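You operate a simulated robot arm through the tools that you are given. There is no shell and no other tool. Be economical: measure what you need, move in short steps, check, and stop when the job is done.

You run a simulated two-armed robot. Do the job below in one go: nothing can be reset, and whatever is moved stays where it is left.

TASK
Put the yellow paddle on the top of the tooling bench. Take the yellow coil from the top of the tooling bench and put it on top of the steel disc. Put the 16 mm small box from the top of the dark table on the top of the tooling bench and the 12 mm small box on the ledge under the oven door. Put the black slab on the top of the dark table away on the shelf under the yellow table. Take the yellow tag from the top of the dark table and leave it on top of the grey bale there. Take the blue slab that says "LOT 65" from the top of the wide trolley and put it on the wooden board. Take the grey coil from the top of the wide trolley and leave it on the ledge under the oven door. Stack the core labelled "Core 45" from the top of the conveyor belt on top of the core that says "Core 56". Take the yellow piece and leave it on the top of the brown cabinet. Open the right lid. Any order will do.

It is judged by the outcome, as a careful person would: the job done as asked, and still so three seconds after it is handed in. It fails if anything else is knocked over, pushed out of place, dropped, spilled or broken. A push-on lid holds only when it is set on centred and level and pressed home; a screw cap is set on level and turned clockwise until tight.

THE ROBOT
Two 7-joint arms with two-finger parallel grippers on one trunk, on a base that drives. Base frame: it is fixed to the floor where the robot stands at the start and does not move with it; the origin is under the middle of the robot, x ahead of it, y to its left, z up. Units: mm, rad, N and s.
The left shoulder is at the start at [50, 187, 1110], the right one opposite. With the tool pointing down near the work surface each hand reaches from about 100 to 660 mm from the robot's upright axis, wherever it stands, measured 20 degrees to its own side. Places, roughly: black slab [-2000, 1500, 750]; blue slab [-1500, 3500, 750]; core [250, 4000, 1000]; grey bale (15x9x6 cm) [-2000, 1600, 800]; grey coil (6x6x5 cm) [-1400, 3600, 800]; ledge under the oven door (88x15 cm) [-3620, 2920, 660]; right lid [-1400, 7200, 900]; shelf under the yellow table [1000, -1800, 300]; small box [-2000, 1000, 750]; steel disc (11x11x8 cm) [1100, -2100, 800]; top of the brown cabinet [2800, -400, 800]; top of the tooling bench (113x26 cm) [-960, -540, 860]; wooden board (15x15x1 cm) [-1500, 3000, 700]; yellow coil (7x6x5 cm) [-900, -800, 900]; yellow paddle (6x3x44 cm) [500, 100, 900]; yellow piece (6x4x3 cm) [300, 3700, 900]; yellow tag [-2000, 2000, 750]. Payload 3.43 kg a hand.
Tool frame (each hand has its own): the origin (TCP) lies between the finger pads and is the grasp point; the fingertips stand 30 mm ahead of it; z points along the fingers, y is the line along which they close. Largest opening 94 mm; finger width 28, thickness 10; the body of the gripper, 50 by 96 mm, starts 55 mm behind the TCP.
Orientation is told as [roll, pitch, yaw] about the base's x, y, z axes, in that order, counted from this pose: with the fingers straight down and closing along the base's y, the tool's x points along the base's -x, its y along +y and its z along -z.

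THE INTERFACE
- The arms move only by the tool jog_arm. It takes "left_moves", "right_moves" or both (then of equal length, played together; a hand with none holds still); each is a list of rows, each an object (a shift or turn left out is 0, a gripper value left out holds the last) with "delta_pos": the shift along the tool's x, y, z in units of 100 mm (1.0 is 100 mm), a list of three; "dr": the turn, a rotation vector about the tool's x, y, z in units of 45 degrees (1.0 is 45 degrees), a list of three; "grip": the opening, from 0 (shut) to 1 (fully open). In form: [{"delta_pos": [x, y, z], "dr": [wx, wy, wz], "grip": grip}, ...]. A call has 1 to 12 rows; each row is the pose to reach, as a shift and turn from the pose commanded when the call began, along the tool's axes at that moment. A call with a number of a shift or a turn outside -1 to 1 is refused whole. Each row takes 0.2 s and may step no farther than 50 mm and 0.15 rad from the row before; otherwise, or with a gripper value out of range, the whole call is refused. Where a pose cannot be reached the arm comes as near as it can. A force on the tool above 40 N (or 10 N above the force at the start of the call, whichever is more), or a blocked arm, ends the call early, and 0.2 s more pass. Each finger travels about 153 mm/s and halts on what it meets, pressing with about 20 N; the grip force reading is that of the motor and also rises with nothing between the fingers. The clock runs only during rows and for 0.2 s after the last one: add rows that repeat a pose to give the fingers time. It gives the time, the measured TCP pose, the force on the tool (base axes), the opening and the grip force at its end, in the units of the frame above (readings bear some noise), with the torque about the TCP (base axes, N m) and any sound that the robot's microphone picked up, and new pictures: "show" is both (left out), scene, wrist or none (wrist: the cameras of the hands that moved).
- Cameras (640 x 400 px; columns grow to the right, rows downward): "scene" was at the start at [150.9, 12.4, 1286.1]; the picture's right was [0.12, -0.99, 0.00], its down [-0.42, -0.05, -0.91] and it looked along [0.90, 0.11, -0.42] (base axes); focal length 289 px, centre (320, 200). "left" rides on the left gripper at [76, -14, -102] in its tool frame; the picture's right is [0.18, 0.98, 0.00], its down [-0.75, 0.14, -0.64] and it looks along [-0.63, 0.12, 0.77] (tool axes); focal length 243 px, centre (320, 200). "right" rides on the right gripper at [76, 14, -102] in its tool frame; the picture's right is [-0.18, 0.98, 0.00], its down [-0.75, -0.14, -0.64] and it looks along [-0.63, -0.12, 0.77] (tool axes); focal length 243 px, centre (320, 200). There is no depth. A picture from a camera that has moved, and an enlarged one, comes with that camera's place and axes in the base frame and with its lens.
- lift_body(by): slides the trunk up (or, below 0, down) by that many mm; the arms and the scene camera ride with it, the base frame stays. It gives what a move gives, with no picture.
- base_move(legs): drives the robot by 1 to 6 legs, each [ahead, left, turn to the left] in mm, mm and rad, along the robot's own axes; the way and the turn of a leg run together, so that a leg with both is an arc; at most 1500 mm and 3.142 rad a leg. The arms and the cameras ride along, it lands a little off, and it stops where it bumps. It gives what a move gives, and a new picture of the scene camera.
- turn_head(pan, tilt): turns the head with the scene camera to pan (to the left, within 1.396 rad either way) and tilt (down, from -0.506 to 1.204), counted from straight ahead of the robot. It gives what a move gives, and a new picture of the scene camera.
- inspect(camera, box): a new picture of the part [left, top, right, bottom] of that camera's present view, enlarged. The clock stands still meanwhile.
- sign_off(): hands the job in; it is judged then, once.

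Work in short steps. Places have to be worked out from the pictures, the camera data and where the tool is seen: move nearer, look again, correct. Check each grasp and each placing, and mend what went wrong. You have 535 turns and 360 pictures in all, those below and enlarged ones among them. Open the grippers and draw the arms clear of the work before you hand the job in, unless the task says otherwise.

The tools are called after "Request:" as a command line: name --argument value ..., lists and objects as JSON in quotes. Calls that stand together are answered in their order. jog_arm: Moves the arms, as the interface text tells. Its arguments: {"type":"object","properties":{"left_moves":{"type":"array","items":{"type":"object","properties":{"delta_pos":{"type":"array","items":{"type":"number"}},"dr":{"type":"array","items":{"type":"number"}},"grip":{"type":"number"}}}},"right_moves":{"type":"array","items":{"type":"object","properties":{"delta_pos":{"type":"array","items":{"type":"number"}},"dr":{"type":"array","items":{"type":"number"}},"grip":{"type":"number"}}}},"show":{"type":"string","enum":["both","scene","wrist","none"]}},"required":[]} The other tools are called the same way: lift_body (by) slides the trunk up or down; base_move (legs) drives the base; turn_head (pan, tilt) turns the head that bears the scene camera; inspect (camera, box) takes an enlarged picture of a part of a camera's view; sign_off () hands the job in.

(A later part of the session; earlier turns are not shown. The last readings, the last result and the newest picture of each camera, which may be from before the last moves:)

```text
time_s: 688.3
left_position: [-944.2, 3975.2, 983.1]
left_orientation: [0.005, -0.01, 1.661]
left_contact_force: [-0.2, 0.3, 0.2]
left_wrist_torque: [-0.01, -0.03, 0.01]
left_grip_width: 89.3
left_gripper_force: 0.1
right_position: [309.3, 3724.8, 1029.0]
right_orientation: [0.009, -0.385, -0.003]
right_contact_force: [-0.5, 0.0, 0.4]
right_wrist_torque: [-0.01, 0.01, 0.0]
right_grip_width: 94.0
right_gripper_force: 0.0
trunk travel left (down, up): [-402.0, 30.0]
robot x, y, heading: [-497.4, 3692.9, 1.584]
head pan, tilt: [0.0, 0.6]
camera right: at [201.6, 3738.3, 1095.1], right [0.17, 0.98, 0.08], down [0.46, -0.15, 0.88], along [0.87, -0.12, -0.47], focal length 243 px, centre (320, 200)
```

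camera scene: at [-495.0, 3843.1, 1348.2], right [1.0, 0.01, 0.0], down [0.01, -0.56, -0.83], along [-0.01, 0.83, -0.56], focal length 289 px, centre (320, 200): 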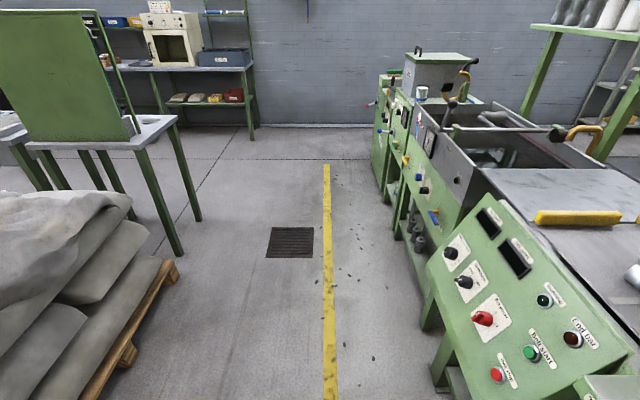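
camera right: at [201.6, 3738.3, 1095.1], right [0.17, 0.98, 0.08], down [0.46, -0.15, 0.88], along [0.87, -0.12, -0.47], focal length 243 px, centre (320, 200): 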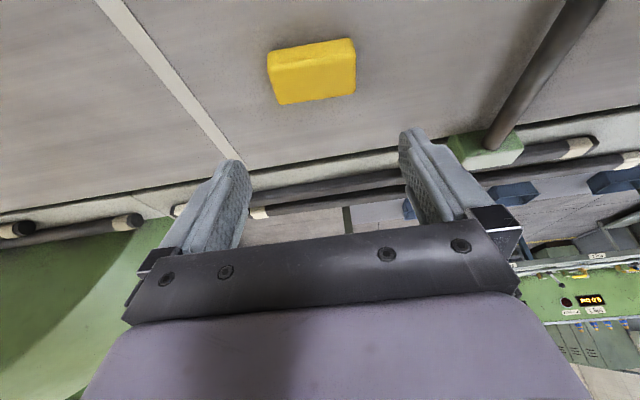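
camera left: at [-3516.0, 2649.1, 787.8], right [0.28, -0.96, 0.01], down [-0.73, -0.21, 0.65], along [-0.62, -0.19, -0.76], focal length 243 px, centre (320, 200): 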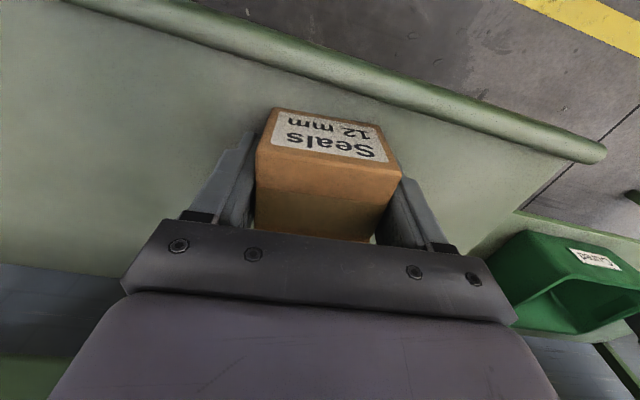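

Aligned. I descend 86 along the vertical toward it.

Request:
jog_arm --right_moves '[{"delta_pos": [0.09, 0, 0.28]}, {"delta_pos": [0.2, 0, 0.6]}, {"delta_pos": [0.26, 0, 0.8]}]' --show "wrist"

```text
time_s: 689.1
left_position: [-948.7, 3974.2, 982.3]
left_orientation: [0.0, -0.009, 1.66]
left_contact_force: [0.3, 0.0, 0.6]
left_wrist_torque: [-0.03, 0.01, -0.02]
left_grip_width: 89.1
left_gripper_force: 0.0
right_position: [314.8, 3723.5, 953.2]
right_orientation: [0.006, -0.398, -0.003]
right_contact_force: [-4.7, 3.7, 29.4]
right_wrist_torque: [-1.33, 0.21, -0.16]
right_grip_width: 92.5
right_gripper_force: 0.1
trunk travel left (down, up): [-402.0, 30.0]
robot x, y, heading: [-490.1, 3695.7, 1.58]
head pan, tilt: [0.0, 0.6]
camera right: at [205.8, 3737.9, 1019.1], right [0.17, 0.98, 0.08], down [0.45, -0.15, 0.88], along [0.88, -0.12, -0.46], focal length 243 px, centre (320, 200)
```

right: 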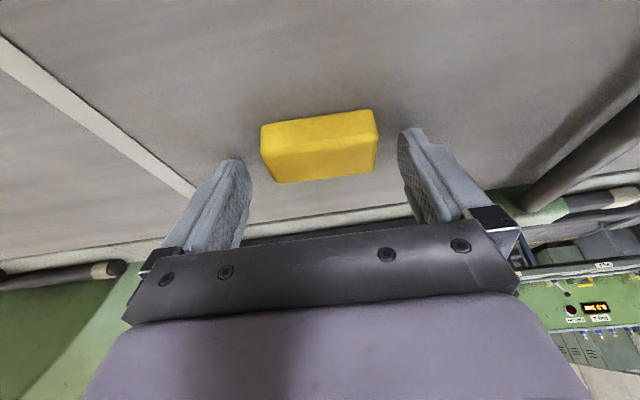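

Fingertip touches the belt (z≈920). I raise 3 mm and close.

Request:
jog_arm --right_moves '[{"delta_pos": [0.02, 0, -0.035]}, {"delta_pos": [0.02, 0, -0.035], "grip": 0.5}, {"delta_pos": [0.02, 0, -0.035], "grip": 0}, {"delta_pos": [0.02, 0, -0.035], "grip": 0}]' --show "none"

Request:
jog_arm --right_moves '[{"delta_pos": [-0.1, 0, -0.3]}, {"delta_pos": [-0.2, 0, -0.6]}, {"delta_pos": [-0.33, 0, -0.93]}]' --show "wrist"

```text
time_s: 690.1
left_position: [-946.3, 3973.0, 981.9]
left_orientation: [0.002, -0.012, 1.658]
left_contact_force: [0.6, 0.6, 1.1]
left_wrist_torque: [0.01, -0.01, -0.01]
left_grip_width: 89.3
left_gripper_force: 0.0
right_position: [311.8, 3716.9, 953.3]
right_orientation: [0.002, -0.392, -0.008]
right_contact_force: [0.3, -20.5, 21.4]
right_wrist_torque: [-1.36, 0.03, 0.03]
right_grip_width: 59.5
right_gripper_force: 19.5
trunk travel left (down, up): [-402.0, 30.0]
robot x, y, heading: [-496.1, 3693.8, 1.585]
head pan, tilt: [0.0, 0.6]
```

```text
time_s: 690.9
left_position: [-945.6, 3973.5, 982.5]
left_orientation: [0.005, -0.01, 1.662]
left_contact_force: [-0.4, -0.5, 0.1]
left_wrist_torque: [-0.02, 0.01, 0.02]
left_grip_width: 89.3
left_gripper_force: 0.1
right_position: [307.8, 3725.7, 1048.0]
right_orientation: [0.008, -0.384, -0.001]
right_contact_force: [-0.2, -0.4, 0.4]
right_wrist_torque: [-0.02, -0.02, 0.0]
right_grip_width: 59.2
right_gripper_force: 20.8
trunk travel left (down, up): [-402.0, 30.0]
robot x, y, heading: [-498.1, 3693.8, 1.587]
head pan, tilt: [0.0, 0.6]
camera right: at [198.2, 3739.5, 1115.7], right [0.17, 0.98, 0.08], down [0.46, -0.15, 0.88], along [0.87, -0.11, -0.47], focal length 243 px, centre (320, 200)
```

right: 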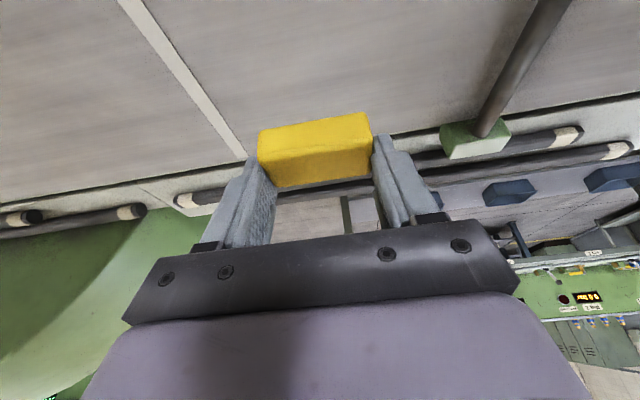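

The piece is held level. I move away from the conveyor and fold the right arm back in front, keeping its tilt.

Request:
base_move --legs '[[0, 300, 0]]'

Request:
jog_arm --right_moves '[{"delta_pos": [0.28, 0.3, -0.11]}, {"delta_pos": [0.55, 0.6, -0.22]}, {"delta_pos": [0.83, 0.9, -0.34]}]' --show "none"

Request:
jog_arm --right_moves '[{"delta_pos": [0.28, 0.3, -0.11]}, {"delta_pos": [0.55, 0.6, -0.22]}, {"delta_pos": [0.83, 0.9, -0.34]}]' --show "none"

Request:
jog_arm --right_moves '[{"delta_pos": [0.28, 0.3, -0.11]}, {"delta_pos": [0.55, 0.6, -0.22]}, {"delta_pos": [0.83, 0.9, -0.34]}]' --show "none"

Request:
jog_arm --right_moves '[{"delta_pos": [0.28, 0.3, -0.11]}, {"delta_pos": [0.55, 0.6, -0.22]}, {"delta_pos": [0.83, 0.9, -0.34]}]' --show "none"

```text
time_s: 694.1
left_position: [-1243.8, 3973.0, 982.9]
left_orientation: [0.004, -0.011, 1.657]
left_contact_force: [0.1, -0.1, 0.0]
left_wrist_torque: [-0.02, -0.01, -0.01]
left_grip_width: 89.2
left_gripper_force: 0.1
right_position: [7.6, 3720.0, 1047.2]
right_orientation: [0.008, -0.384, -0.009]
right_contact_force: [-0.1, -0.2, -1.6]
right_wrist_torque: [0.05, 0.02, 0.01]
right_grip_width: 59.3
right_gripper_force: 20.2
trunk travel left (down, up): [-402.0, 30.0]
robot x, y, heading: [-792.2, 3693.2, 1.579]
head pan, tilt: [0.0, 0.6]
camera scene: at [-794.9, 3840.4, 1348.2], right [1.0, 0.01, 0.0], down [0.0, -0.56, -0.83], along [-0.01, 0.83, -0.56], focal length 289 px, centre (320, 200)
```

scene: 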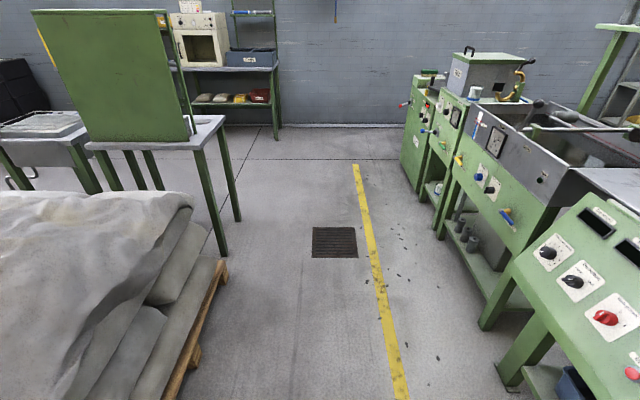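

```text
time_s: 694.9
left_position: [-1244.4, 3974.0, 983.2]
left_orientation: [0.004, -0.01, 1.658]
left_contact_force: [-0.5, -0.4, -0.3]
left_wrist_torque: [-0.04, 0.01, 0.03]
left_grip_width: 89.3
left_gripper_force: 0.1
right_position: [-84.3, 3811.1, 1049.9]
right_orientation: [0.008, -0.385, -0.006]
right_contact_force: [0.3, -0.6, 0.2]
right_wrist_torque: [-0.01, -0.03, -0.02]
right_grip_width: 59.0
right_gripper_force: 20.4
trunk travel left (down, up): [-402.0, 30.0]
robot x, y, heading: [-794.5, 3693.6, 1.576]
head pan, tilt: [0.0, 0.6]
```

```text
time_s: 695.7
left_position: [-1244.5, 3974.0, 983.5]
left_orientation: [0.005, -0.009, 1.659]
left_contact_force: [-0.1, 0.9, -0.2]
left_wrist_torque: [0.01, -0.01, 0.02]
left_grip_width: 89.2
left_gripper_force: 0.0
right_position: [-172.7, 3899.6, 1050.8]
right_orientation: [0.007, -0.387, -0.005]
right_contact_force: [-0.4, -0.3, -0.2]
right_wrist_torque: [0.01, 0.01, -0.05]
right_grip_width: 59.3
right_gripper_force: 19.7
trunk travel left (down, up): [-402.0, 30.0]
robot x, y, heading: [-790.9, 3693.3, 1.575]
head pan, tilt: [0.0, 0.6]
```

```text
time_s: 696.5
left_position: [-1244.1, 3973.8, 984.2]
left_orientation: [0.004, -0.009, 1.658]
left_contact_force: [0.6, 0.3, -0.3]
left_wrist_torque: [0.01, -0.01, 0.02]
left_grip_width: 89.0
left_gripper_force: 0.1
right_position: [-261.6, 3990.8, 1050.4]
right_orientation: [0.007, -0.386, -0.006]
right_contact_force: [0.8, -0.4, 0.5]
right_wrist_torque: [0.0, -0.02, 0.03]
right_grip_width: 58.9
right_gripper_force: 19.7
trunk travel left (down, up): [-402.0, 30.0]
robot x, y, heading: [-795.2, 3693.4, 1.577]
head pan, tilt: [0.0, 0.6]
```

```text
time_s: 697.3
left_position: [-1244.5, 3974.5, 982.6]
left_orientation: [0.004, -0.01, 1.659]
left_contact_force: [-0.7, 0.3, 0.2]
left_wrist_torque: [-0.02, 0.0, 0.01]
left_grip_width: 89.3
left_gripper_force: 0.1
right_position: [-352.3, 4079.4, 1050.3]
right_orientation: [0.007, -0.386, -0.008]
right_contact_force: [0.0, -0.6, -0.2]
right_wrist_torque: [-0.02, -0.03, -0.01]
right_grip_width: 59.1
right_gripper_force: 19.9
trunk travel left (down, up): [-402.0, 30.0]
robot x, y, heading: [-792.4, 3690.9, 1.574]
head pan, tilt: [0.0, 0.6]
```

I zoom toward the far bench where the lid should be.

Request:
inspect --camera "scene" --box '[165, 0, 295, 115]'

```text
3.48 times, centred on (230, 58) of scene
camera zoom: at [-795.5, 3841.2, 1348.1], right [1.0, 0.01, 0.0], down [0.0, -0.57, -0.82], along [-0.01, 0.82, -0.57], focal length 1005 px, centre (633, 696)
```

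zoom: 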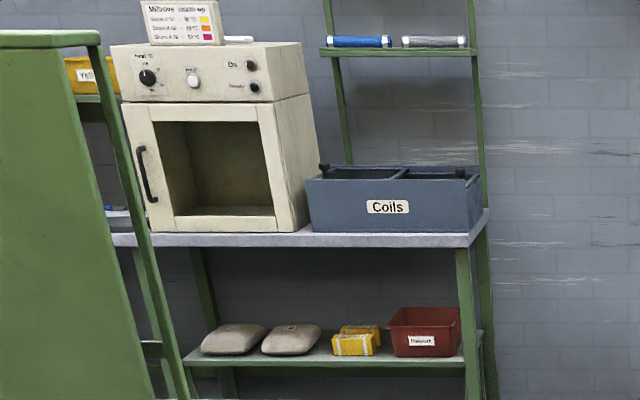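

The "Coils" box on the far bench has two lids. I drive north to it.

Request:
base_move --legs '[[0, 120, 0], [1500, 0, 0], [1100, 0, 0], [0, 400, 0]]'

```text
time_s: 705.3
left_position: [-1339.4, 5393.2, 988.1]
left_orientation: [0.009, -0.012, 1.65]
left_contact_force: [0.3, 0.6, 0.1]
left_wrist_torque: [0.01, 0.0, 0.0]
left_grip_width: 89.0
left_gripper_force: 0.0
right_position: [-445.1, 5488.5, 1047.7]
right_orientation: [0.013, -0.373, -0.025]
right_contact_force: [0.7, -0.3, -0.4]
right_wrist_torque: [-0.01, -0.01, -0.01]
right_grip_width: 59.0
right_gripper_force: 20.2
trunk travel left (down, up): [-402.0, 30.0]
robot x, y, heading: [-899.0, 5115.6, 1.558]
head pan, tilt: [0.0, 0.6]
stopped in leg 2: the robot was blocked; the commanded pose is now the measured one
camera scene: at [-888.3, 5254.4, 1349.6], right [1.0, -0.01, -0.01], down [-0.01, -0.56, -0.83], along [0.0, 0.83, -0.56], focal length 289 px, centre (320, 200)
```

scene: 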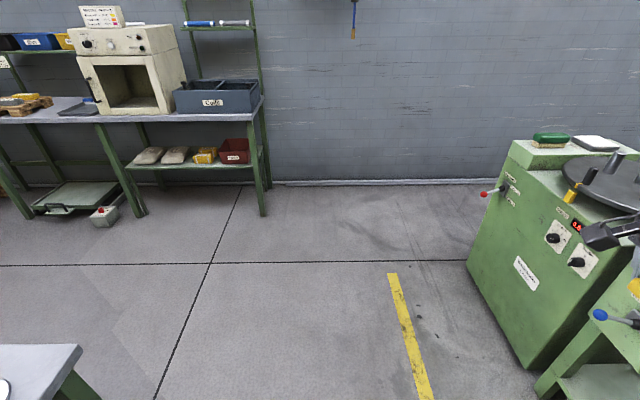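

My left side touched the sink table. I move right 200, continue ahead, then go left toward the box.

Request:
base_move --legs '[[0, -200, 0.012], [1150, 0, 0], [0, 350, 0]]'

```text
time_s: 716.2
left_position: [-1496.3, 6514.8, 980.3]
left_orientation: [-0.002, -0.001, 1.656]
left_contact_force: [-0.5, 0.2, -0.5]
left_wrist_torque: [0.01, 0.02, 0.01]
left_grip_width: 89.2
left_gripper_force: 0.0
right_position: [-601.9, 6616.7, 1050.9]
right_orientation: [0.006, -0.385, -0.015]
right_contact_force: [-0.1, -0.8, 0.2]
right_wrist_torque: [0.01, 0.01, -0.01]
right_grip_width: 59.3
right_gripper_force: 20.4
trunk travel left (down, up): [-402.0, 30.0]
robot x, y, heading: [-1050.7, 6231.8, 1.574]
head pan, tilt: [0.0, 0.6]
camera scene: at [-1047.8, 6380.7, 1348.2], right [1.0, 0.0, 0.0], down [0.0, -0.56, -0.83], along [0.0, 0.83, -0.56], focal length 289 px, centre (320, 200)
```

scene: 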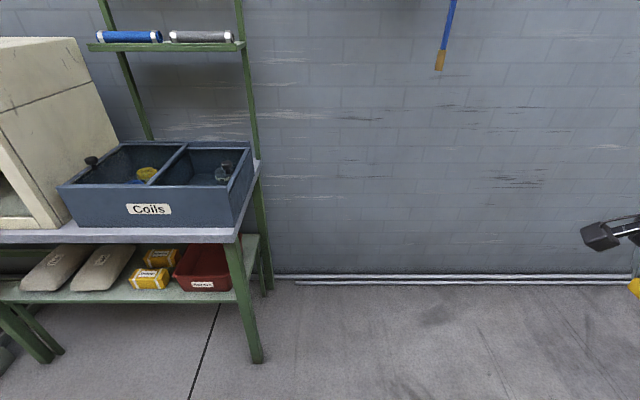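

I zoom in on the box's right compartment.

Request:
inspect --camera "scene" --box '[50, 130, 270, 240]'

```text
2.91 times, centred on (160, 185) of scene
camera zoom: at [-1047.8, 6380.7, 1348.2], right [1.0, 0.0, 0.0], down [0.0, -0.56, -0.83], along [0.0, 0.83, -0.56], focal length 841 px, centre (786, 244)
```

zoom: 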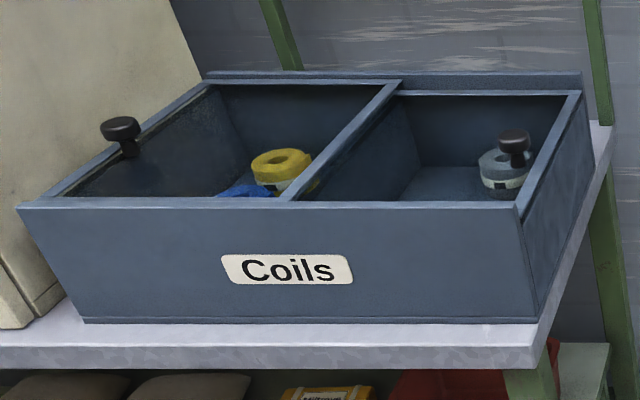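

The lids are clear with black knobs; the right knob is at ≈(-1348,7215,925). I bring the left hand forward and drive in for a closer look.

Request:
jog_arm --left_moves '[{"delta_pos": [-0.3, -0.3, -0.2]}, {"delta_pos": [-0.6, -0.6, -0.4]}, {"delta_pos": [-0.9, -0.9, -0.5]}]' --show "none"

Request:
jog_arm --left_moves '[{"delta_pos": [-0.2, -0.3, -0.1]}, {"delta_pos": [-0.5, -0.6, -0.2]}, {"delta_pos": [-0.7, -0.9, -0.2]}]' --show "none"

Request:
base_move --legs '[[470, 60, 0]]'

Request:
inspect --camera "left" --box '[0, 0, 640, 400]'

```text
time_s: 717.0
left_position: [-1413.0, 6611.9, 1027.7]
left_orientation: [0.002, 0.001, 1.658]
left_contact_force: [0.8, -0.5, 0.6]
left_wrist_torque: [0.02, 0.04, -0.02]
left_grip_width: 89.5
left_gripper_force: 0.0
right_position: [-601.3, 6616.4, 1050.3]
right_orientation: [0.007, -0.382, -0.013]
right_contact_force: [0.3, 0.1, -0.3]
right_wrist_torque: [-0.02, -0.01, -0.02]
right_grip_width: 59.0
right_gripper_force: 20.1
trunk travel left (down, up): [-402.0, 30.0]
robot x, y, heading: [-1049.3, 6235.5, 1.573]
head pan, tilt: [0.0, 0.6]
```

```text
time_s: 717.8
left_position: [-1329.8, 6689.8, 1051.3]
left_orientation: [-0.001, -0.002, 1.656]
left_contact_force: [-0.6, 1.1, 0.2]
left_wrist_torque: [-0.01, -0.02, 0.0]
left_grip_width: 89.5
left_gripper_force: 0.0
right_position: [-602.7, 6617.7, 1049.6]
right_orientation: [0.006, -0.386, -0.014]
right_contact_force: [0.2, -1.1, -1.0]
right_wrist_torque: [0.0, 0.0, -0.01]
right_grip_width: 59.2
right_gripper_force: 20.2
trunk travel left (down, up): [-402.0, 30.0]
robot x, y, heading: [-1046.6, 6235.5, 1.575]
head pan, tilt: [0.0, 0.6]
```

```text
time_s: 720.6
left_position: [-1386.4, 7165.0, 1052.2]
left_orientation: [0.001, -0.002, 1.651]
left_contact_force: [-0.4, -0.1, -0.8]
left_wrist_torque: [0.01, 0.0, 0.03]
left_grip_width: 89.3
left_gripper_force: 0.1
right_position: [-658.1, 7087.9, 1050.7]
right_orientation: [0.006, -0.385, -0.019]
right_contact_force: [-0.5, 0.0, 0.6]
right_wrist_torque: [-0.03, -0.02, -0.01]
right_grip_width: 59.0
right_gripper_force: 20.1
trunk travel left (down, up): [-402.0, 30.0]
robot x, y, heading: [-1110.3, 6705.2, 1.568]
head pan, tilt: [0.0, 0.6]
camera scene: at [-1105.0, 6854.2, 1348.2], right [1.0, -0.01, 0.0], down [0.0, -0.57, -0.82], along [0.0, 0.82, -0.57], focal length 289 px, centre (320, 200)
```

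scene: 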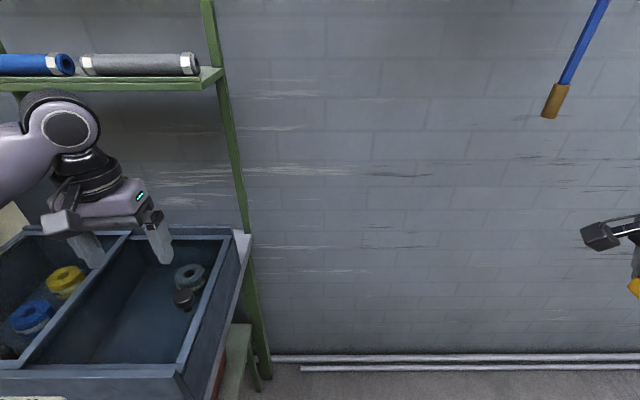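

```text
1.00 times, centred on (320, 200) of left (not enlarged: the box is as wide or as high as the picture)
camera zoom: at [-1366.9, 7088.7, 1152.4], right [-0.96, -0.26, 0.0], down [-0.2, 0.74, 0.64], along [-0.17, 0.62, -0.77], focal length 243 px, centre (320, 200)
```

zoom: 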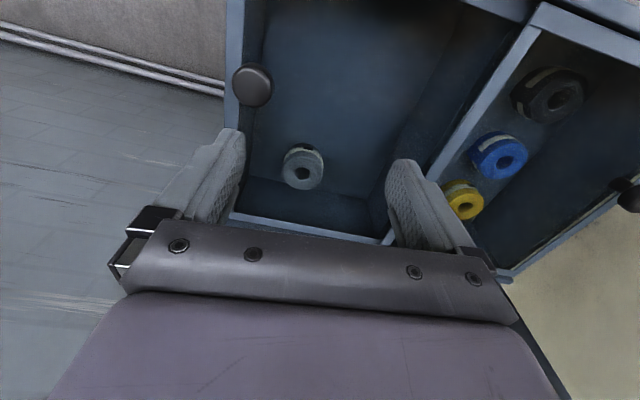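

The right lid's knob is at ≈(-1328,7160); the hinge must be the centre divider (x≈-1537). I turn the left hand crosswise so the knob can pivot between the pads.

Request:
jog_arm --left_moves '[{"dr": [0, 0, -0.18]}, {"dr": [0, 0, -0.36]}, {"dr": [0, 0, -0.54]}, {"dr": [0, 0, -0.72]}, {"dr": [0, 0, -0.9]}, {"dr": [0, 0, -0.95]}]' --show "none"

Request:
jog_arm --left_moves '[{"dr": [0, 0, -0.18]}, {"dr": [0, 0, -0.36]}, {"dr": [0, 0, -0.54]}, {"dr": [0, 0, -0.72]}, {"dr": [0, 0, -0.9]}, {"dr": [0, 0, -0.95]}]' --show "wrist"

```text
time_s: 722.0
left_position: [-1387.5, 7162.4, 1050.7]
left_orientation: [-0.003, 0.0, 2.398]
left_contact_force: [-0.5, -0.2, -0.7]
left_wrist_torque: [0.01, -0.04, 0.01]
left_grip_width: 89.3
left_gripper_force: 0.1
right_position: [-659.6, 7088.5, 1050.8]
right_orientation: [0.005, -0.383, -0.019]
right_contact_force: [-0.5, 0.4, -1.5]
right_wrist_torque: [0.02, 0.02, 0.0]
right_grip_width: 59.1
right_gripper_force: 19.7
trunk travel left (down, up): [-402.0, 30.0]
robot x, y, heading: [-1106.2, 6707.2, 1.567]
head pan, tilt: [0.0, 0.6]
```

```text
time_s: 723.4
left_position: [-1386.7, 7163.4, 1051.9]
left_orientation: [-0.002, -0.001, -3.139]
left_contact_force: [-0.2, -0.4, -0.5]
left_wrist_torque: [0.03, 0.05, -0.04]
left_grip_width: 89.3
left_gripper_force: 0.1
right_position: [-658.3, 7087.8, 1049.7]
right_orientation: [0.007, -0.383, -0.019]
right_contact_force: [0.0, 0.6, 0.3]
right_wrist_torque: [0.01, -0.01, -0.01]
right_grip_width: 59.3
right_gripper_force: 19.8
trunk travel left (down, up): [-402.0, 30.0]
robot x, y, heading: [-1107.1, 6705.7, 1.567]
head pan, tilt: [0.0, 0.6]
camera left: at [-1310.5, 7177.9, 1152.9], right [0.19, -0.98, 0.0], down [-0.75, -0.15, 0.64], along [-0.63, -0.12, -0.77], focal length 243 px, centre (320, 200)
```

left: 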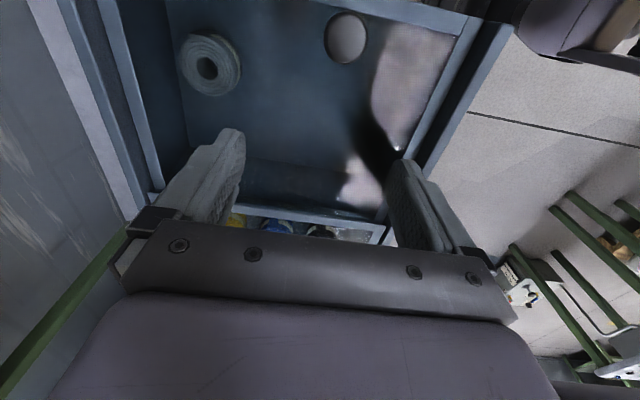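

The knob's top is at (-1329,7156,947). I move over it and descend to straddle it.

Request:
jog_arm --left_moves '[{"delta_pos": [0.3, 0.04, 0], "grip": 0.65}, {"delta_pos": [0.58, 0.07, 0.2], "grip": 0.65}, {"delta_pos": [0.58, 0.07, 0.6], "grip": 0.65}, {"delta_pos": [0.58, 0.07, 0.85], "grip": 0.65}]' --show "wrist"

```text
time_s: 724.4
left_position: [-1330.3, 7156.9, 967.8]
left_orientation: [-0.003, 0.002, -3.139]
left_contact_force: [-0.1, 0.8, 0.4]
left_wrist_torque: [-0.01, -0.03, 0.02]
left_grip_width: 61.2
left_gripper_force: 0.1
right_position: [-659.4, 7086.4, 1051.0]
right_orientation: [0.005, -0.385, -0.02]
right_contact_force: [0.5, 0.5, -1.5]
right_wrist_torque: [-0.04, 0.02, -0.03]
right_grip_width: 59.3
right_gripper_force: 20.6
trunk travel left (down, up): [-402.0, 30.0]
robot x, y, heading: [-1109.3, 6704.6, 1.563]
head pan, tilt: [0.0, 0.6]
camera left: at [-1254.6, 7170.5, 1069.5], right [0.19, -0.98, 0.0], down [-0.75, -0.14, 0.64], along [-0.63, -0.12, -0.77], focal length 243 px, centre (320, 200)
```

left: 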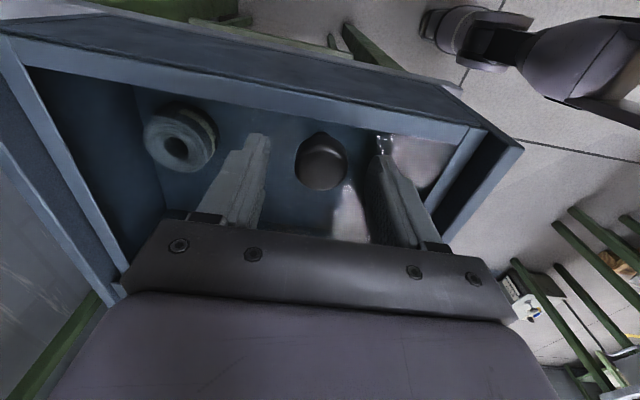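

The knob is between the pads. I lower 12, close, and try a small lift along the hinge arc.

Request:
jog_arm --left_moves '[{"delta_pos": [0, 0, 0.12]}, {"delta_pos": [0, 0, 0.12], "grip": 0.2}, {"delta_pos": [0, 0, 0.12], "grip": 0}, {"delta_pos": [0, 0, 0.12], "grip": 0}]' --show "none"

Request:
jog_arm --left_moves '[{"delta_pos": [-0.015, 0, -0.09]}, {"delta_pos": [-0.03, 0, -0.18]}, {"delta_pos": [-0.05, 0, -0.27]}, {"delta_pos": [-0.07, 0, -0.36]}]' --show "both"

```text
time_s: 725.4
left_position: [-1330.8, 7155.6, 955.2]
left_orientation: [0.0, 0.002, -3.141]
left_contact_force: [-0.2, -1.7, -1.1]
left_wrist_torque: [-0.04, -0.21, 0.07]
left_grip_width: 31.2
left_gripper_force: 45.1
right_position: [-658.0, 7087.6, 1048.9]
right_orientation: [0.004, -0.384, -0.02]
right_contact_force: [0.4, -0.8, 1.0]
right_wrist_torque: [0.01, 0.0, 0.02]
right_grip_width: 59.0
right_gripper_force: 19.9
trunk travel left (down, up): [-402.0, 30.0]
robot x, y, heading: [-1109.4, 6708.0, 1.565]
head pan, tilt: [0.0, 0.6]
```

```text
time_s: 726.4
left_position: [-1335.7, 7157.6, 994.0]
left_orientation: [-0.006, 0.001, -3.141]
left_contact_force: [-1.1, 0.5, -0.1]
left_wrist_torque: [-0.01, -0.01, -0.02]
left_grip_width: 0.0
left_gripper_force: 32.6
right_position: [-657.9, 7088.1, 1049.9]
right_orientation: [0.005, -0.385, -0.021]
right_contact_force: [-0.4, -0.1, -0.5]
right_wrist_torque: [0.03, -0.01, 0.02]
right_grip_width: 59.1
right_gripper_force: 19.6
trunk travel left (down, up): [-402.0, 30.0]
robot x, y, heading: [-1105.5, 6703.8, 1.567]
head pan, tilt: [0.0, 0.6]
camera scene: at [-1105.1, 6854.2, 1348.6], right [1.0, -0.01, 0.0], down [0.0, -0.57, -0.82], along [0.0, 0.82, -0.57], focal length 289 px, centre (320, 200)
camera left: at [-1260.7, 7171.6, 1094.1], right [0.19, -0.98, -0.01], down [-0.75, -0.15, 0.64], along [-0.63, -0.11, -0.77], focal length 243 px, centre (320, 200)
```

scene: 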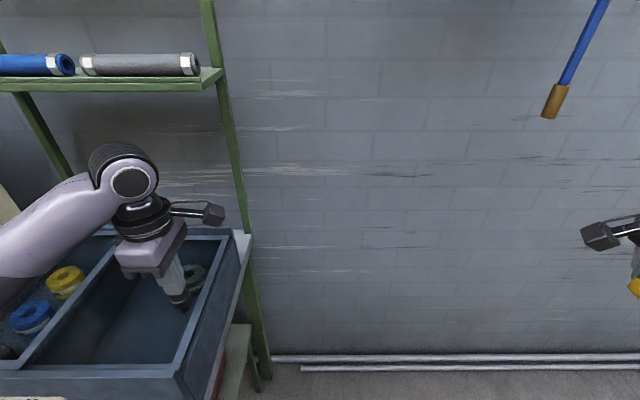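
left: 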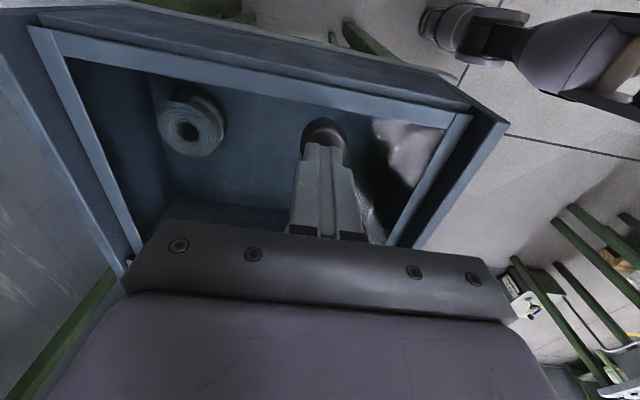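

The fingers slipped off upward; the lid didn't lift. It may be a sliding lid (freezer style). I regrip lower and try sliding it left.

Request:
jog_arm --left_moves '[{"delta_pos": [0.05, 0, 0], "grip": 0.65}, {"delta_pos": [0.06, 0, 0.2], "grip": 0.65}, {"delta_pos": [0.06, 0, 0.42], "grip": 0.65}, {"delta_pos": [0.06, 0, 0.44], "grip": 0.2}, {"delta_pos": [0.06, 0, 0.44], "grip": 0}, {"delta_pos": [0.06, 0, 0.44], "grip": 0}]' --show "none"

Request:
jog_arm --left_moves '[{"delta_pos": [-0.07, 0, 0]}, {"delta_pos": [-0.14, 0, 0]}, {"delta_pos": [-0.21, 0, 0]}, {"delta_pos": [-0.28, 0, 0]}]' --show "wrist"

```text
time_s: 727.8
left_position: [-1329.5, 7156.6, 948.1]
left_orientation: [-0.006, 0.001, -3.139]
left_contact_force: [-0.3, -0.6, 13.3]
left_wrist_torque: [-0.35, -0.25, 0.14]
left_grip_width: 31.4
left_gripper_force: 45.4
right_position: [-658.7, 7086.8, 1052.7]
right_orientation: [0.007, -0.383, -0.02]
right_contact_force: [-0.9, -0.7, -1.0]
right_wrist_torque: [-0.01, 0.02, 0.02]
right_grip_width: 58.9
right_gripper_force: 20.4
trunk travel left (down, up): [-402.0, 30.0]
robot x, y, heading: [-1108.5, 6704.2, 1.568]
head pan, tilt: [0.0, 0.6]
```

```text
time_s: 728.8
left_position: [-1356.5, 7156.4, 947.1]
left_orientation: [-0.005, 0.001, -3.14]
left_contact_force: [0.9, -0.5, 16.6]
left_wrist_torque: [-0.18, -0.56, 0.0]
left_grip_width: 31.2
left_gripper_force: 45.3
right_position: [-657.9, 7087.3, 1051.4]
right_orientation: [0.007, -0.382, -0.019]
right_contact_force: [0.0, -0.5, -0.5]
right_wrist_torque: [0.03, -0.04, 0.0]
right_grip_width: 59.1
right_gripper_force: 19.3
trunk travel left (down, up): [-402.0, 30.0]
robot x, y, heading: [-1107.0, 6703.6, 1.568]
head pan, tilt: [0.0, 0.6]
camera left: at [-1281.1, 7169.8, 1049.6], right [0.19, -0.98, 0.0], down [-0.75, -0.14, 0.64], along [-0.63, -0.12, -0.77], focal length 243 px, centre (320, 200)
```

left: 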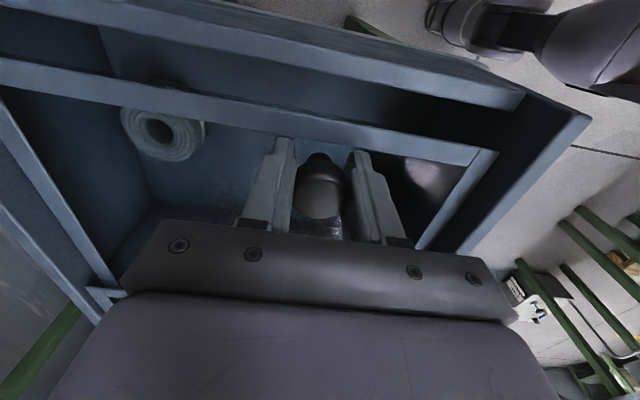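

It slides. I continue sliding the lid left.

Request:
jog_arm --left_moves '[{"delta_pos": [-0.2, 0, -0.01]}, {"delta_pos": [-0.4, 0, -0.01]}, {"delta_pos": [-0.6, 0, -0.01]}, {"delta_pos": [-0.8, 0, -0.01]}, {"delta_pos": [-1.0, 0, -0.01]}]' --show "none"

Request:
jog_arm --left_moves '[{"delta_pos": [-0.2, 0, 0]}, {"delta_pos": [-0.4, 0, 0]}, {"delta_pos": [-0.6, 0, 0]}, {"delta_pos": [-0.8, 0, 0]}, {"delta_pos": [-1.0, 0, 0]}]' --show "scene"

```text
time_s: 730.0
left_position: [-1458.0, 7157.0, 947.8]
left_orientation: [-0.004, 0.0, -3.14]
left_contact_force: [0.2, -0.2, 8.4]
left_wrist_torque: [-0.3, 0.01, -0.04]
left_grip_width: 31.2
left_gripper_force: 45.2
right_position: [-658.3, 7086.8, 1051.3]
right_orientation: [0.007, -0.384, -0.02]
right_contact_force: [0.4, -0.1, -1.1]
right_wrist_torque: [0.0, -0.02, 0.01]
right_grip_width: 59.2
right_gripper_force: 19.8
trunk travel left (down, up): [-402.0, 30.0]
robot x, y, heading: [-1100.4, 6706.3, 1.566]
head pan, tilt: [0.0, 0.6]
```

```text
time_s: 730.9
left_position: [-1504.1, 7156.2, 948.7]
left_orientation: [-0.003, 0.026, 3.117]
left_contact_force: [13.4, -4.2, 12.5]
left_wrist_torque: [-0.64, 0.36, 0.31]
left_grip_width: 31.4
left_gripper_force: 44.8
right_position: [-656.5, 7085.3, 1050.6]
right_orientation: [0.007, -0.384, -0.023]
right_contact_force: [-0.4, 0.6, 0.6]
right_wrist_torque: [0.0, 0.0, -0.01]
right_grip_width: 59.2
right_gripper_force: 20.0
trunk travel left (down, up): [-402.0, 30.0]
robot x, y, heading: [-1105.4, 6708.5, 1.564]
head pan, tilt: [0.0, 0.6]
stopped in row 4 (left hand): the force on the tool passed its limit at 51 N (the readings are from after the stop); the commanded pose is now the measured one
camera scene: at [-1102.8, 6851.9, 1348.7], right [1.0, -0.01, 0.0], down [-0.01, -0.56, -0.83], along [0.01, 0.83, -0.56], focal length 289 px, centre (320, 200)
```

scene: 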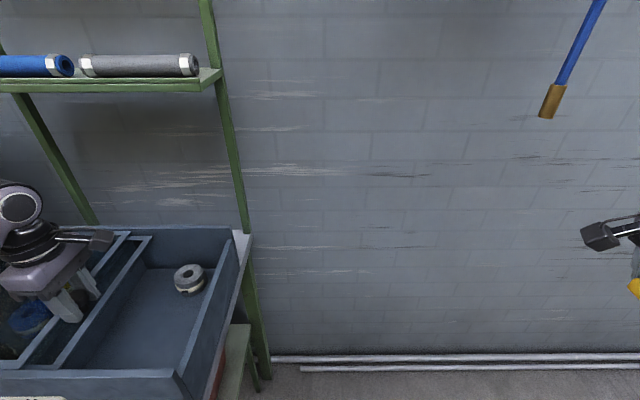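

The lid hit its stop fully open. I release the knob and rise.

Request:
jog_arm --left_moves '[{"grip": 0.6}, {"grip": 0.7}, {"delta_pos": [0, 0, -0.3]}, {"delta_pos": [0, 0, -0.7]}, {"delta_pos": [0, 0, -1]}]' --show "both"

```text
time_s: 732.1
left_position: [-1507.4, 7155.6, 1047.6]
left_orientation: [-0.001, 0.024, 3.125]
left_contact_force: [0.1, -0.5, -0.2]
left_wrist_torque: [0.03, -0.02, 0.02]
left_grip_width: 66.0
left_gripper_force: 0.0
right_position: [-657.4, 7086.5, 1051.8]
right_orientation: [0.007, -0.386, -0.022]
right_contact_force: [-0.3, -0.7, -0.6]
right_wrist_torque: [-0.02, -0.02, 0.02]
right_grip_width: 59.1
right_gripper_force: 20.1
trunk travel left (down, up): [-402.0, 30.0]
robot x, y, heading: [-1102.3, 6708.9, 1.562]
head pan, tilt: [0.0, 0.6]
camera scene: at [-1104.2, 6853.2, 1348.3], right [1.0, -0.01, 0.0], down [0.0, -0.56, -0.83], along [0.01, 0.83, -0.56], focal length 289 px, centre (320, 200)
camera left: at [-1434.1, 7169.2, 1149.8], right [0.17, -0.99, 0.0], down [-0.77, -0.13, 0.63], along [-0.62, -0.11, -0.78], focal length 243 px, centre (320, 200)
```

scene: 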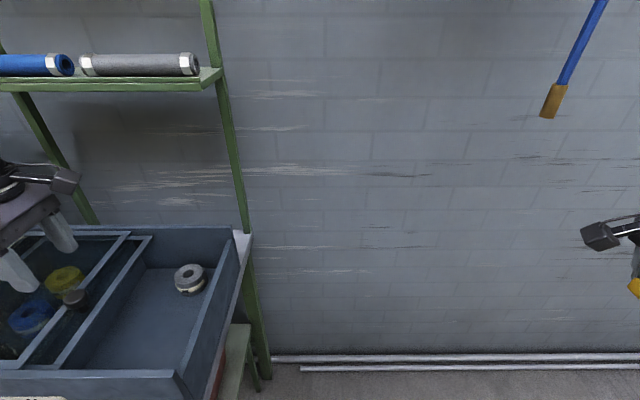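
left: 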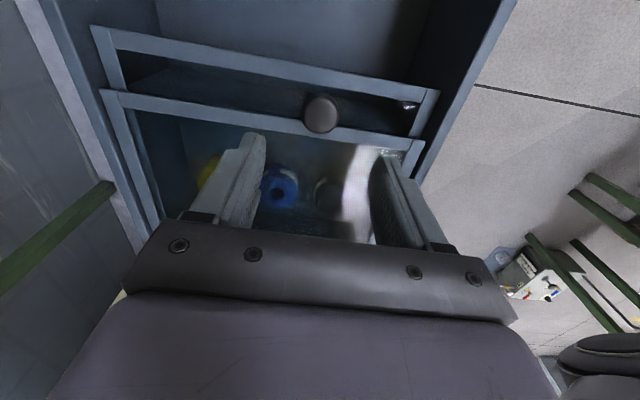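

The right lid is open to its stop (knob against the left lid's frame). I withdraw, restore the left hand's yaw, and travel back south.

Request:
base_move --legs '[[-400, 0, 0.008]]'

Request:
jog_arm --left_moves '[{"dr": [0, 0, 0.18]}, {"dr": [0, 0, 0.36]}, {"dr": [0, 0, 0.54]}, {"dr": [0, 0, 0.72]}, {"dr": [0, 0, 0.9]}, {"dr": [0, 0, 0.98]}]' --show "none"

Request:
jog_arm --left_moves '[{"dr": [0, 0, 0.18]}, {"dr": [0, 0, 0.36]}, {"dr": [0, 0, 0.54]}, {"dr": [0, 0, 0.72]}, {"dr": [0, 0, 0.9]}, {"dr": [0, 0, 0.98]}]' --show "none"

Request:
base_move --legs '[[0, -290, 0], [-1450, 0, 0], [-1450, 0, 0], [-1450, 0, 0]]'

```text
time_s: 734.5
left_position: [-1511.5, 6761.9, 1047.5]
left_orientation: [0.0, 0.023, 3.125]
left_contact_force: [-0.4, -0.2, 0.2]
left_wrist_torque: [0.0, -0.04, -0.01]
left_grip_width: 65.8
left_gripper_force: 0.1
right_position: [-661.1, 6692.5, 1050.4]
right_orientation: [0.006, -0.383, -0.018]
right_contact_force: [0.2, -0.9, 0.2]
right_wrist_torque: [0.03, -0.02, 0.0]
right_grip_width: 58.9
right_gripper_force: 20.4
trunk travel left (down, up): [-402.0, 30.0]
robot x, y, heading: [-1108.2, 6313.0, 1.563]
head pan, tilt: [0.0, 0.6]
camera scene: at [-1106.9, 6459.2, 1348.3], right [1.0, 0.0, 0.0], down [0.0, -0.56, -0.83], along [0.0, 0.83, -0.56], focal length 289 px, centre (320, 200)
```

scene: 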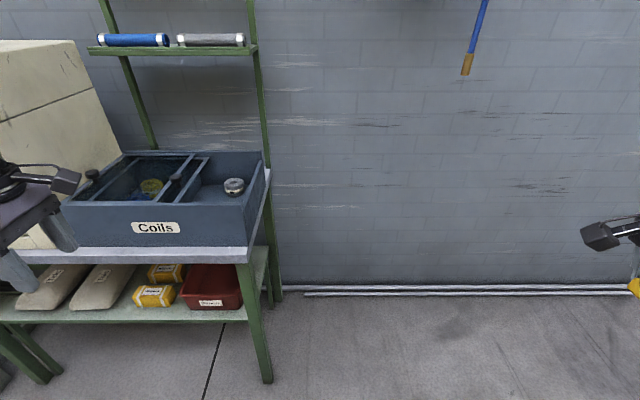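

```text
time_s: 735.9
left_position: [-1510.9, 6762.0, 1045.5]
left_orientation: [-0.017, 0.016, 2.352]
left_contact_force: [-0.3, -1.1, 1.2]
left_wrist_torque: [0.0, -0.02, 0.02]
left_grip_width: 65.8
left_gripper_force: 0.1
right_position: [-660.8, 6693.2, 1050.2]
right_orientation: [0.006, -0.383, -0.016]
right_contact_force: [0.2, 0.3, 0.0]
right_wrist_torque: [0.01, 0.02, 0.01]
right_grip_width: 59.1
right_gripper_force: 20.1
trunk travel left (down, up): [-402.0, 30.0]
robot x, y, heading: [-1109.5, 6313.7, 1.566]
head pan, tilt: [0.0, 0.6]
```

```text
time_s: 737.3
left_position: [-1510.9, 6762.3, 1045.6]
left_orientation: [-0.022, 0.001, 1.583]
left_contact_force: [-0.5, -1.0, -0.6]
left_wrist_torque: [0.03, 0.0, 0.01]
left_grip_width: 65.5
left_gripper_force: 0.1
right_position: [-661.9, 6694.6, 1050.4]
right_orientation: [0.007, -0.384, -0.018]
right_contact_force: [1.2, 0.1, -0.7]
right_wrist_torque: [0.01, 0.04, -0.01]
right_grip_width: 59.2
right_gripper_force: 20.6
trunk travel left (down, up): [-402.0, 30.0]
robot x, y, heading: [-1106.1, 6311.1, 1.569]
head pan, tilt: [0.0, 0.6]
```

```text
time_s: 760.8
left_position: [-1382.2, 2436.5, 1045.0]
left_orientation: [-0.022, -0.001, 1.54]
left_contact_force: [-0.7, 0.1, -0.2]
left_wrist_torque: [0.02, -0.01, 0.03]
left_grip_width: 65.6
left_gripper_force: 0.0
right_position: [-535.8, 2330.2, 1050.5]
right_orientation: [0.006, -0.385, -0.064]
right_contact_force: [0.4, -0.1, -0.5]
right_wrist_torque: [0.01, 0.0, 0.02]
right_grip_width: 59.2
right_gripper_force: 19.7
trunk travel left (down, up): [-402.0, 30.0]
robot x, y, heading: [-1000.0, 1968.9, 1.521]
head pan, tilt: [0.0, 0.6]
camera scene: at [-991.6, 2116.5, 1348.3], right [1.0, -0.05, 0.0], down [-0.03, -0.56, -0.83], along [0.04, 0.82, -0.56], focal length 289 px, centre (320, 200)
```

scene: 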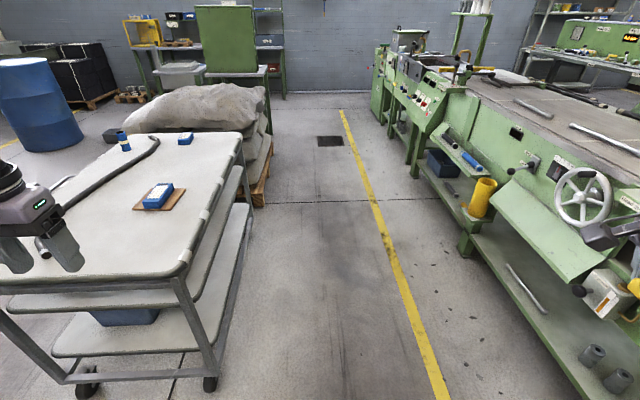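

Back in the aisle. I turn to face east and look for the passage to the cabinet.

Request:
turn_head --pan 0 --tilt 0.4

Request:
base_move --legs '[[0, 0, -1.52]]'

```text
time_s: 761.5
left_position: [-1382.0, 2437.3, 1046.4]
left_orientation: [-0.022, 0.0, 1.539]
left_contact_force: [0.9, -0.4, 0.0]
left_wrist_torque: [0.03, 0.0, -0.02]
left_grip_width: 66.1
left_gripper_force: 0.1
right_position: [-535.5, 2329.6, 1051.5]
right_orientation: [0.006, -0.383, -0.066]
right_contact_force: [0.6, -0.9, 0.1]
right_wrist_torque: [0.0, 0.03, -0.02]
right_grip_width: 59.1
right_gripper_force: 19.9
trunk travel left (down, up): [-402.0, 30.0]
robot x, y, heading: [-1000.6, 1968.9, 1.522]
head pan, tilt: [0.0, 0.4]
camera scene: at [-991.4, 2120.9, 1366.4], right [1.0, -0.05, 0.0], down [-0.02, -0.39, -0.92], along [0.05, 0.92, -0.39], focal length 289 px, centre (320, 200)
```

scene: 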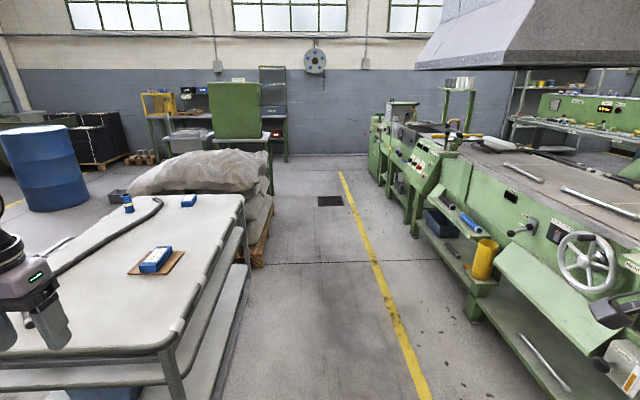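

```text
time_s: 765.7
left_position: [-548.8, 2369.4, 1046.5]
left_orientation: [-0.022, 0.001, 0.01]
left_contact_force: [-0.7, 0.2, -0.1]
left_wrist_torque: [-0.01, -0.05, 0.0]
left_grip_width: 65.6
left_gripper_force: 0.1
right_position: [-620.6, 1520.4, 1051.7]
right_orientation: [0.007, -0.384, -1.593]
right_contact_force: [-0.4, -0.7, -0.7]
right_wrist_torque: [-0.01, -0.02, -0.01]
right_grip_width: 59.3
right_gripper_force: 20.4
trunk travel left (down, up): [-402.0, 30.0]
robot x, y, heading: [-1004.2, 1967.8, -0.008]
head pan, tilt: [0.0, 0.4]
camera scene: at [-847.9, 1968.7, 1366.5], right [-0.01, -1.0, 0.0], down [-0.39, 0.0, -0.92], along [0.92, -0.01, -0.39], focal length 289 px, centre (320, 200)
```

scene: 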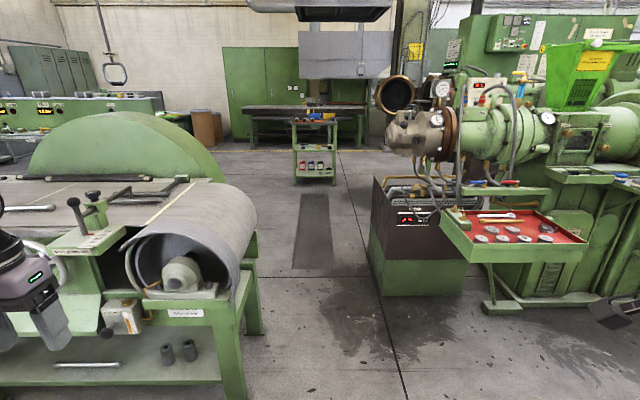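

The corridor east is between the conveyor roller (y≥2370) and the extruder (y≤1560). I draw both hands inward and drive through at y≈1940.

Request:
jog_arm --left_moves '[{"delta_pos": [0, -0.3, 0]}, {"delta_pos": [0, -0.6, 0]}, {"delta_pos": [0, -0.9, 0]}]' --right_moves '[{"delta_pos": [0.28, 0, -0.11]}, {"delta_pos": [0.55, 0, -0.22]}, {"delta_pos": [0.83, 0, -0.34]}]' --show "none"

Request:
base_move --legs '[[1000, -20, 0.008], [1000, 0, 0], [900, 0, 0]]'

```text
time_s: 766.5
left_position: [-549.1, 2280.6, 1046.8]
left_orientation: [-0.023, 0.003, 0.012]
left_contact_force: [0.0, -1.2, -0.9]
left_wrist_torque: [0.02, 0.0, 0.0]
left_grip_width: 65.8
left_gripper_force: 0.0
right_position: [-616.0, 1609.9, 1049.5]
right_orientation: [0.003, -0.384, -1.593]
right_contact_force: [-0.2, 0.0, -0.7]
right_wrist_torque: [-0.02, 0.02, -0.01]
right_grip_width: 59.2
right_gripper_force: 20.0
trunk travel left (down, up): [-402.0, 30.0]
robot x, y, heading: [-997.1, 1968.8, -0.008]
head pan, tilt: [0.0, 0.4]
```

```text
time_s: 780.8
left_position: [2358.6, 2250.4, 1047.4]
left_orientation: [-0.022, 0.002, 0.015]
left_contact_force: [-0.2, -0.5, 0.6]
left_wrist_torque: [0.0, 0.05, -0.01]
left_grip_width: 65.7
left_gripper_force: 0.2
right_position: [2295.3, 1579.4, 1049.9]
right_orientation: [0.005, -0.382, -1.589]
right_contact_force: [-0.3, 0.4, -0.7]
right_wrist_torque: [0.05, 0.03, 0.0]
right_grip_width: 59.2
right_gripper_force: 20.2
trunk travel left (down, up): [-402.0, 30.0]
robot x, y, heading: [1910.2, 1937.4, -0.002]
head pan, tilt: [0.0, 0.4]
camera scene: at [2062.3, 1938.4, 1366.4], right [0.0, -1.0, 0.0], down [-0.39, 0.0, -0.92], along [0.92, 0.0, -0.39], focal length 289 px, centre (320, 200)
```

scene: 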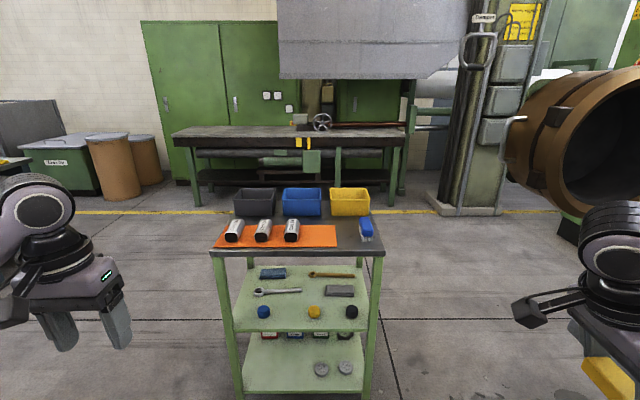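

Through. I look south (right) for the brown cabinet.

Request:
turn_head --pan -1.0 --tilt 0.35

```text
time_s: 782.1
left_position: [2360.2, 2250.5, 1048.3]
left_orientation: [-0.023, 0.001, 0.017]
left_contact_force: [0.0, 0.5, -0.6]
left_wrist_torque: [-0.01, 0.01, 0.0]
left_grip_width: 65.9
left_gripper_force: 0.0
right_position: [2295.2, 1579.3, 1049.2]
right_orientation: [0.006, -0.385, -1.587]
right_contact_force: [0.3, 0.3, -0.6]
right_wrist_torque: [-0.04, 0.01, 0.02]
right_grip_width: 59.0
right_gripper_force: 20.7
trunk travel left (down, up): [-402.0, 30.0]
robot x, y, heading: [1913.2, 1937.3, -0.006]
head pan, tilt: [-1.0, 0.351]
camera scene: at [2019.5, 1860.2, 1371.0], right [-0.84, -0.54, 0.0], down [-0.18, 0.29, -0.94], along [0.5, -0.79, -0.34], focal length 289 px, centre (320, 200)
```

scene: 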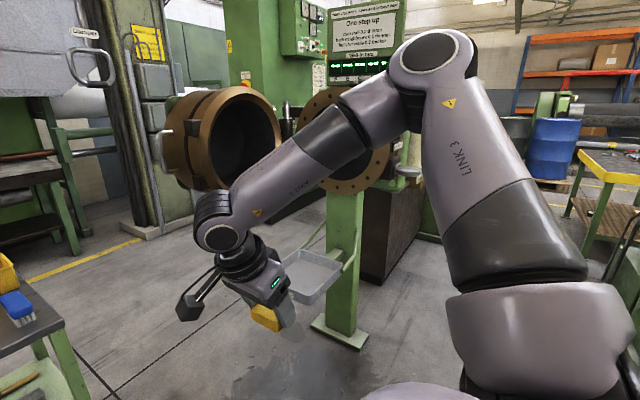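

I turn to face south for a clear view.

Request:
turn_head --pan 0 --tilt 0.5

Request:
base_move --legs '[[0, 0, -1.565]]'

```text
time_s: 783.4
left_position: [2359.4, 2251.6, 1048.0]
left_orientation: [-0.024, 0.0, 0.015]
left_contact_force: [0.5, -0.6, -0.3]
left_wrist_torque: [-0.03, -0.01, 0.01]
left_grip_width: 66.0
left_gripper_force: 0.0
right_position: [2295.1, 1579.7, 1049.4]
right_orientation: [0.005, -0.385, -1.588]
right_contact_force: [0.5, 0.1, 0.4]
right_wrist_torque: [0.03, -0.03, -0.02]
right_grip_width: 59.1
right_gripper_force: 19.7
trunk travel left (down, up): [-402.0, 30.0]
robot x, y, heading: [1909.2, 1939.8, 0.0]
head pan, tilt: [0.0, 0.499]
camera scene: at [2060.4, 1938.3, 1357.3], right [0.0, -1.0, 0.0], down [-0.48, 0.0, -0.88], along [0.88, 0.0, -0.48], focal length 289 px, centre (320, 200)
```

scene: 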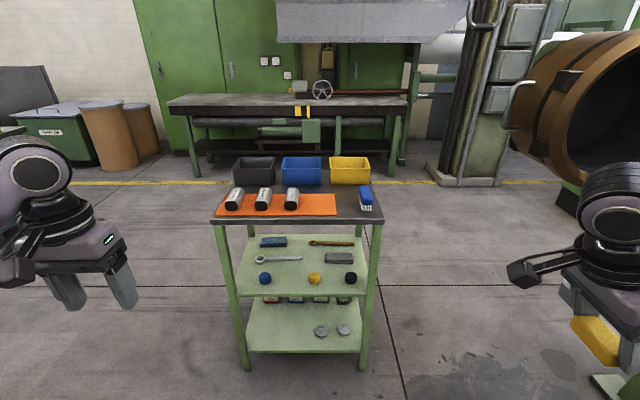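

```text
time_s: 787.6
left_position: [2225.3, 1490.0, 1047.0]
left_orientation: [-0.023, 0.0, -1.551]
left_contact_force: [0.5, 0.3, -0.8]
left_wrist_torque: [0.02, 0.01, -0.01]
left_grip_width: 65.9
left_gripper_force: 0.0
right_position: [1552.7, 1551.7, 1049.7]
right_orientation: [0.006, -0.384, 3.128]
right_contact_force: [0.3, 0.1, 0.2]
right_wrist_torque: [0.02, 0.01, -0.01]
right_grip_width: 59.2
right_gripper_force: 19.9
trunk travel left (down, up): [-402.0, 30.0]
robot x, y, heading: [1912.0, 1935.2, -1.572]
head pan, tilt: [0.0, 0.499]
camera scene: at [1911.0, 1789.6, 1357.3], right [-1.0, 0.0, 0.0], down [0.0, 0.48, -0.88], along [0.0, -0.88, -0.48], focal length 289 px, centre (320, 200)
```

scene: 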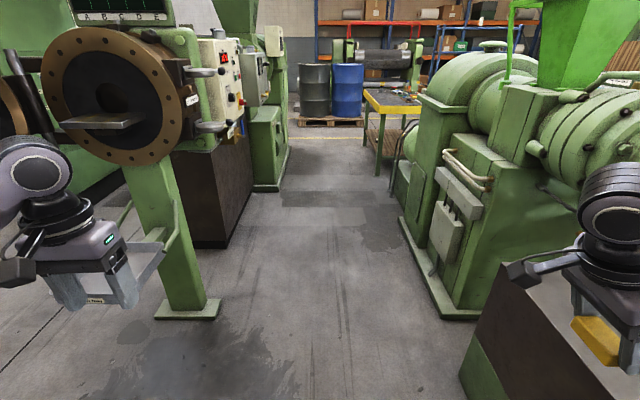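

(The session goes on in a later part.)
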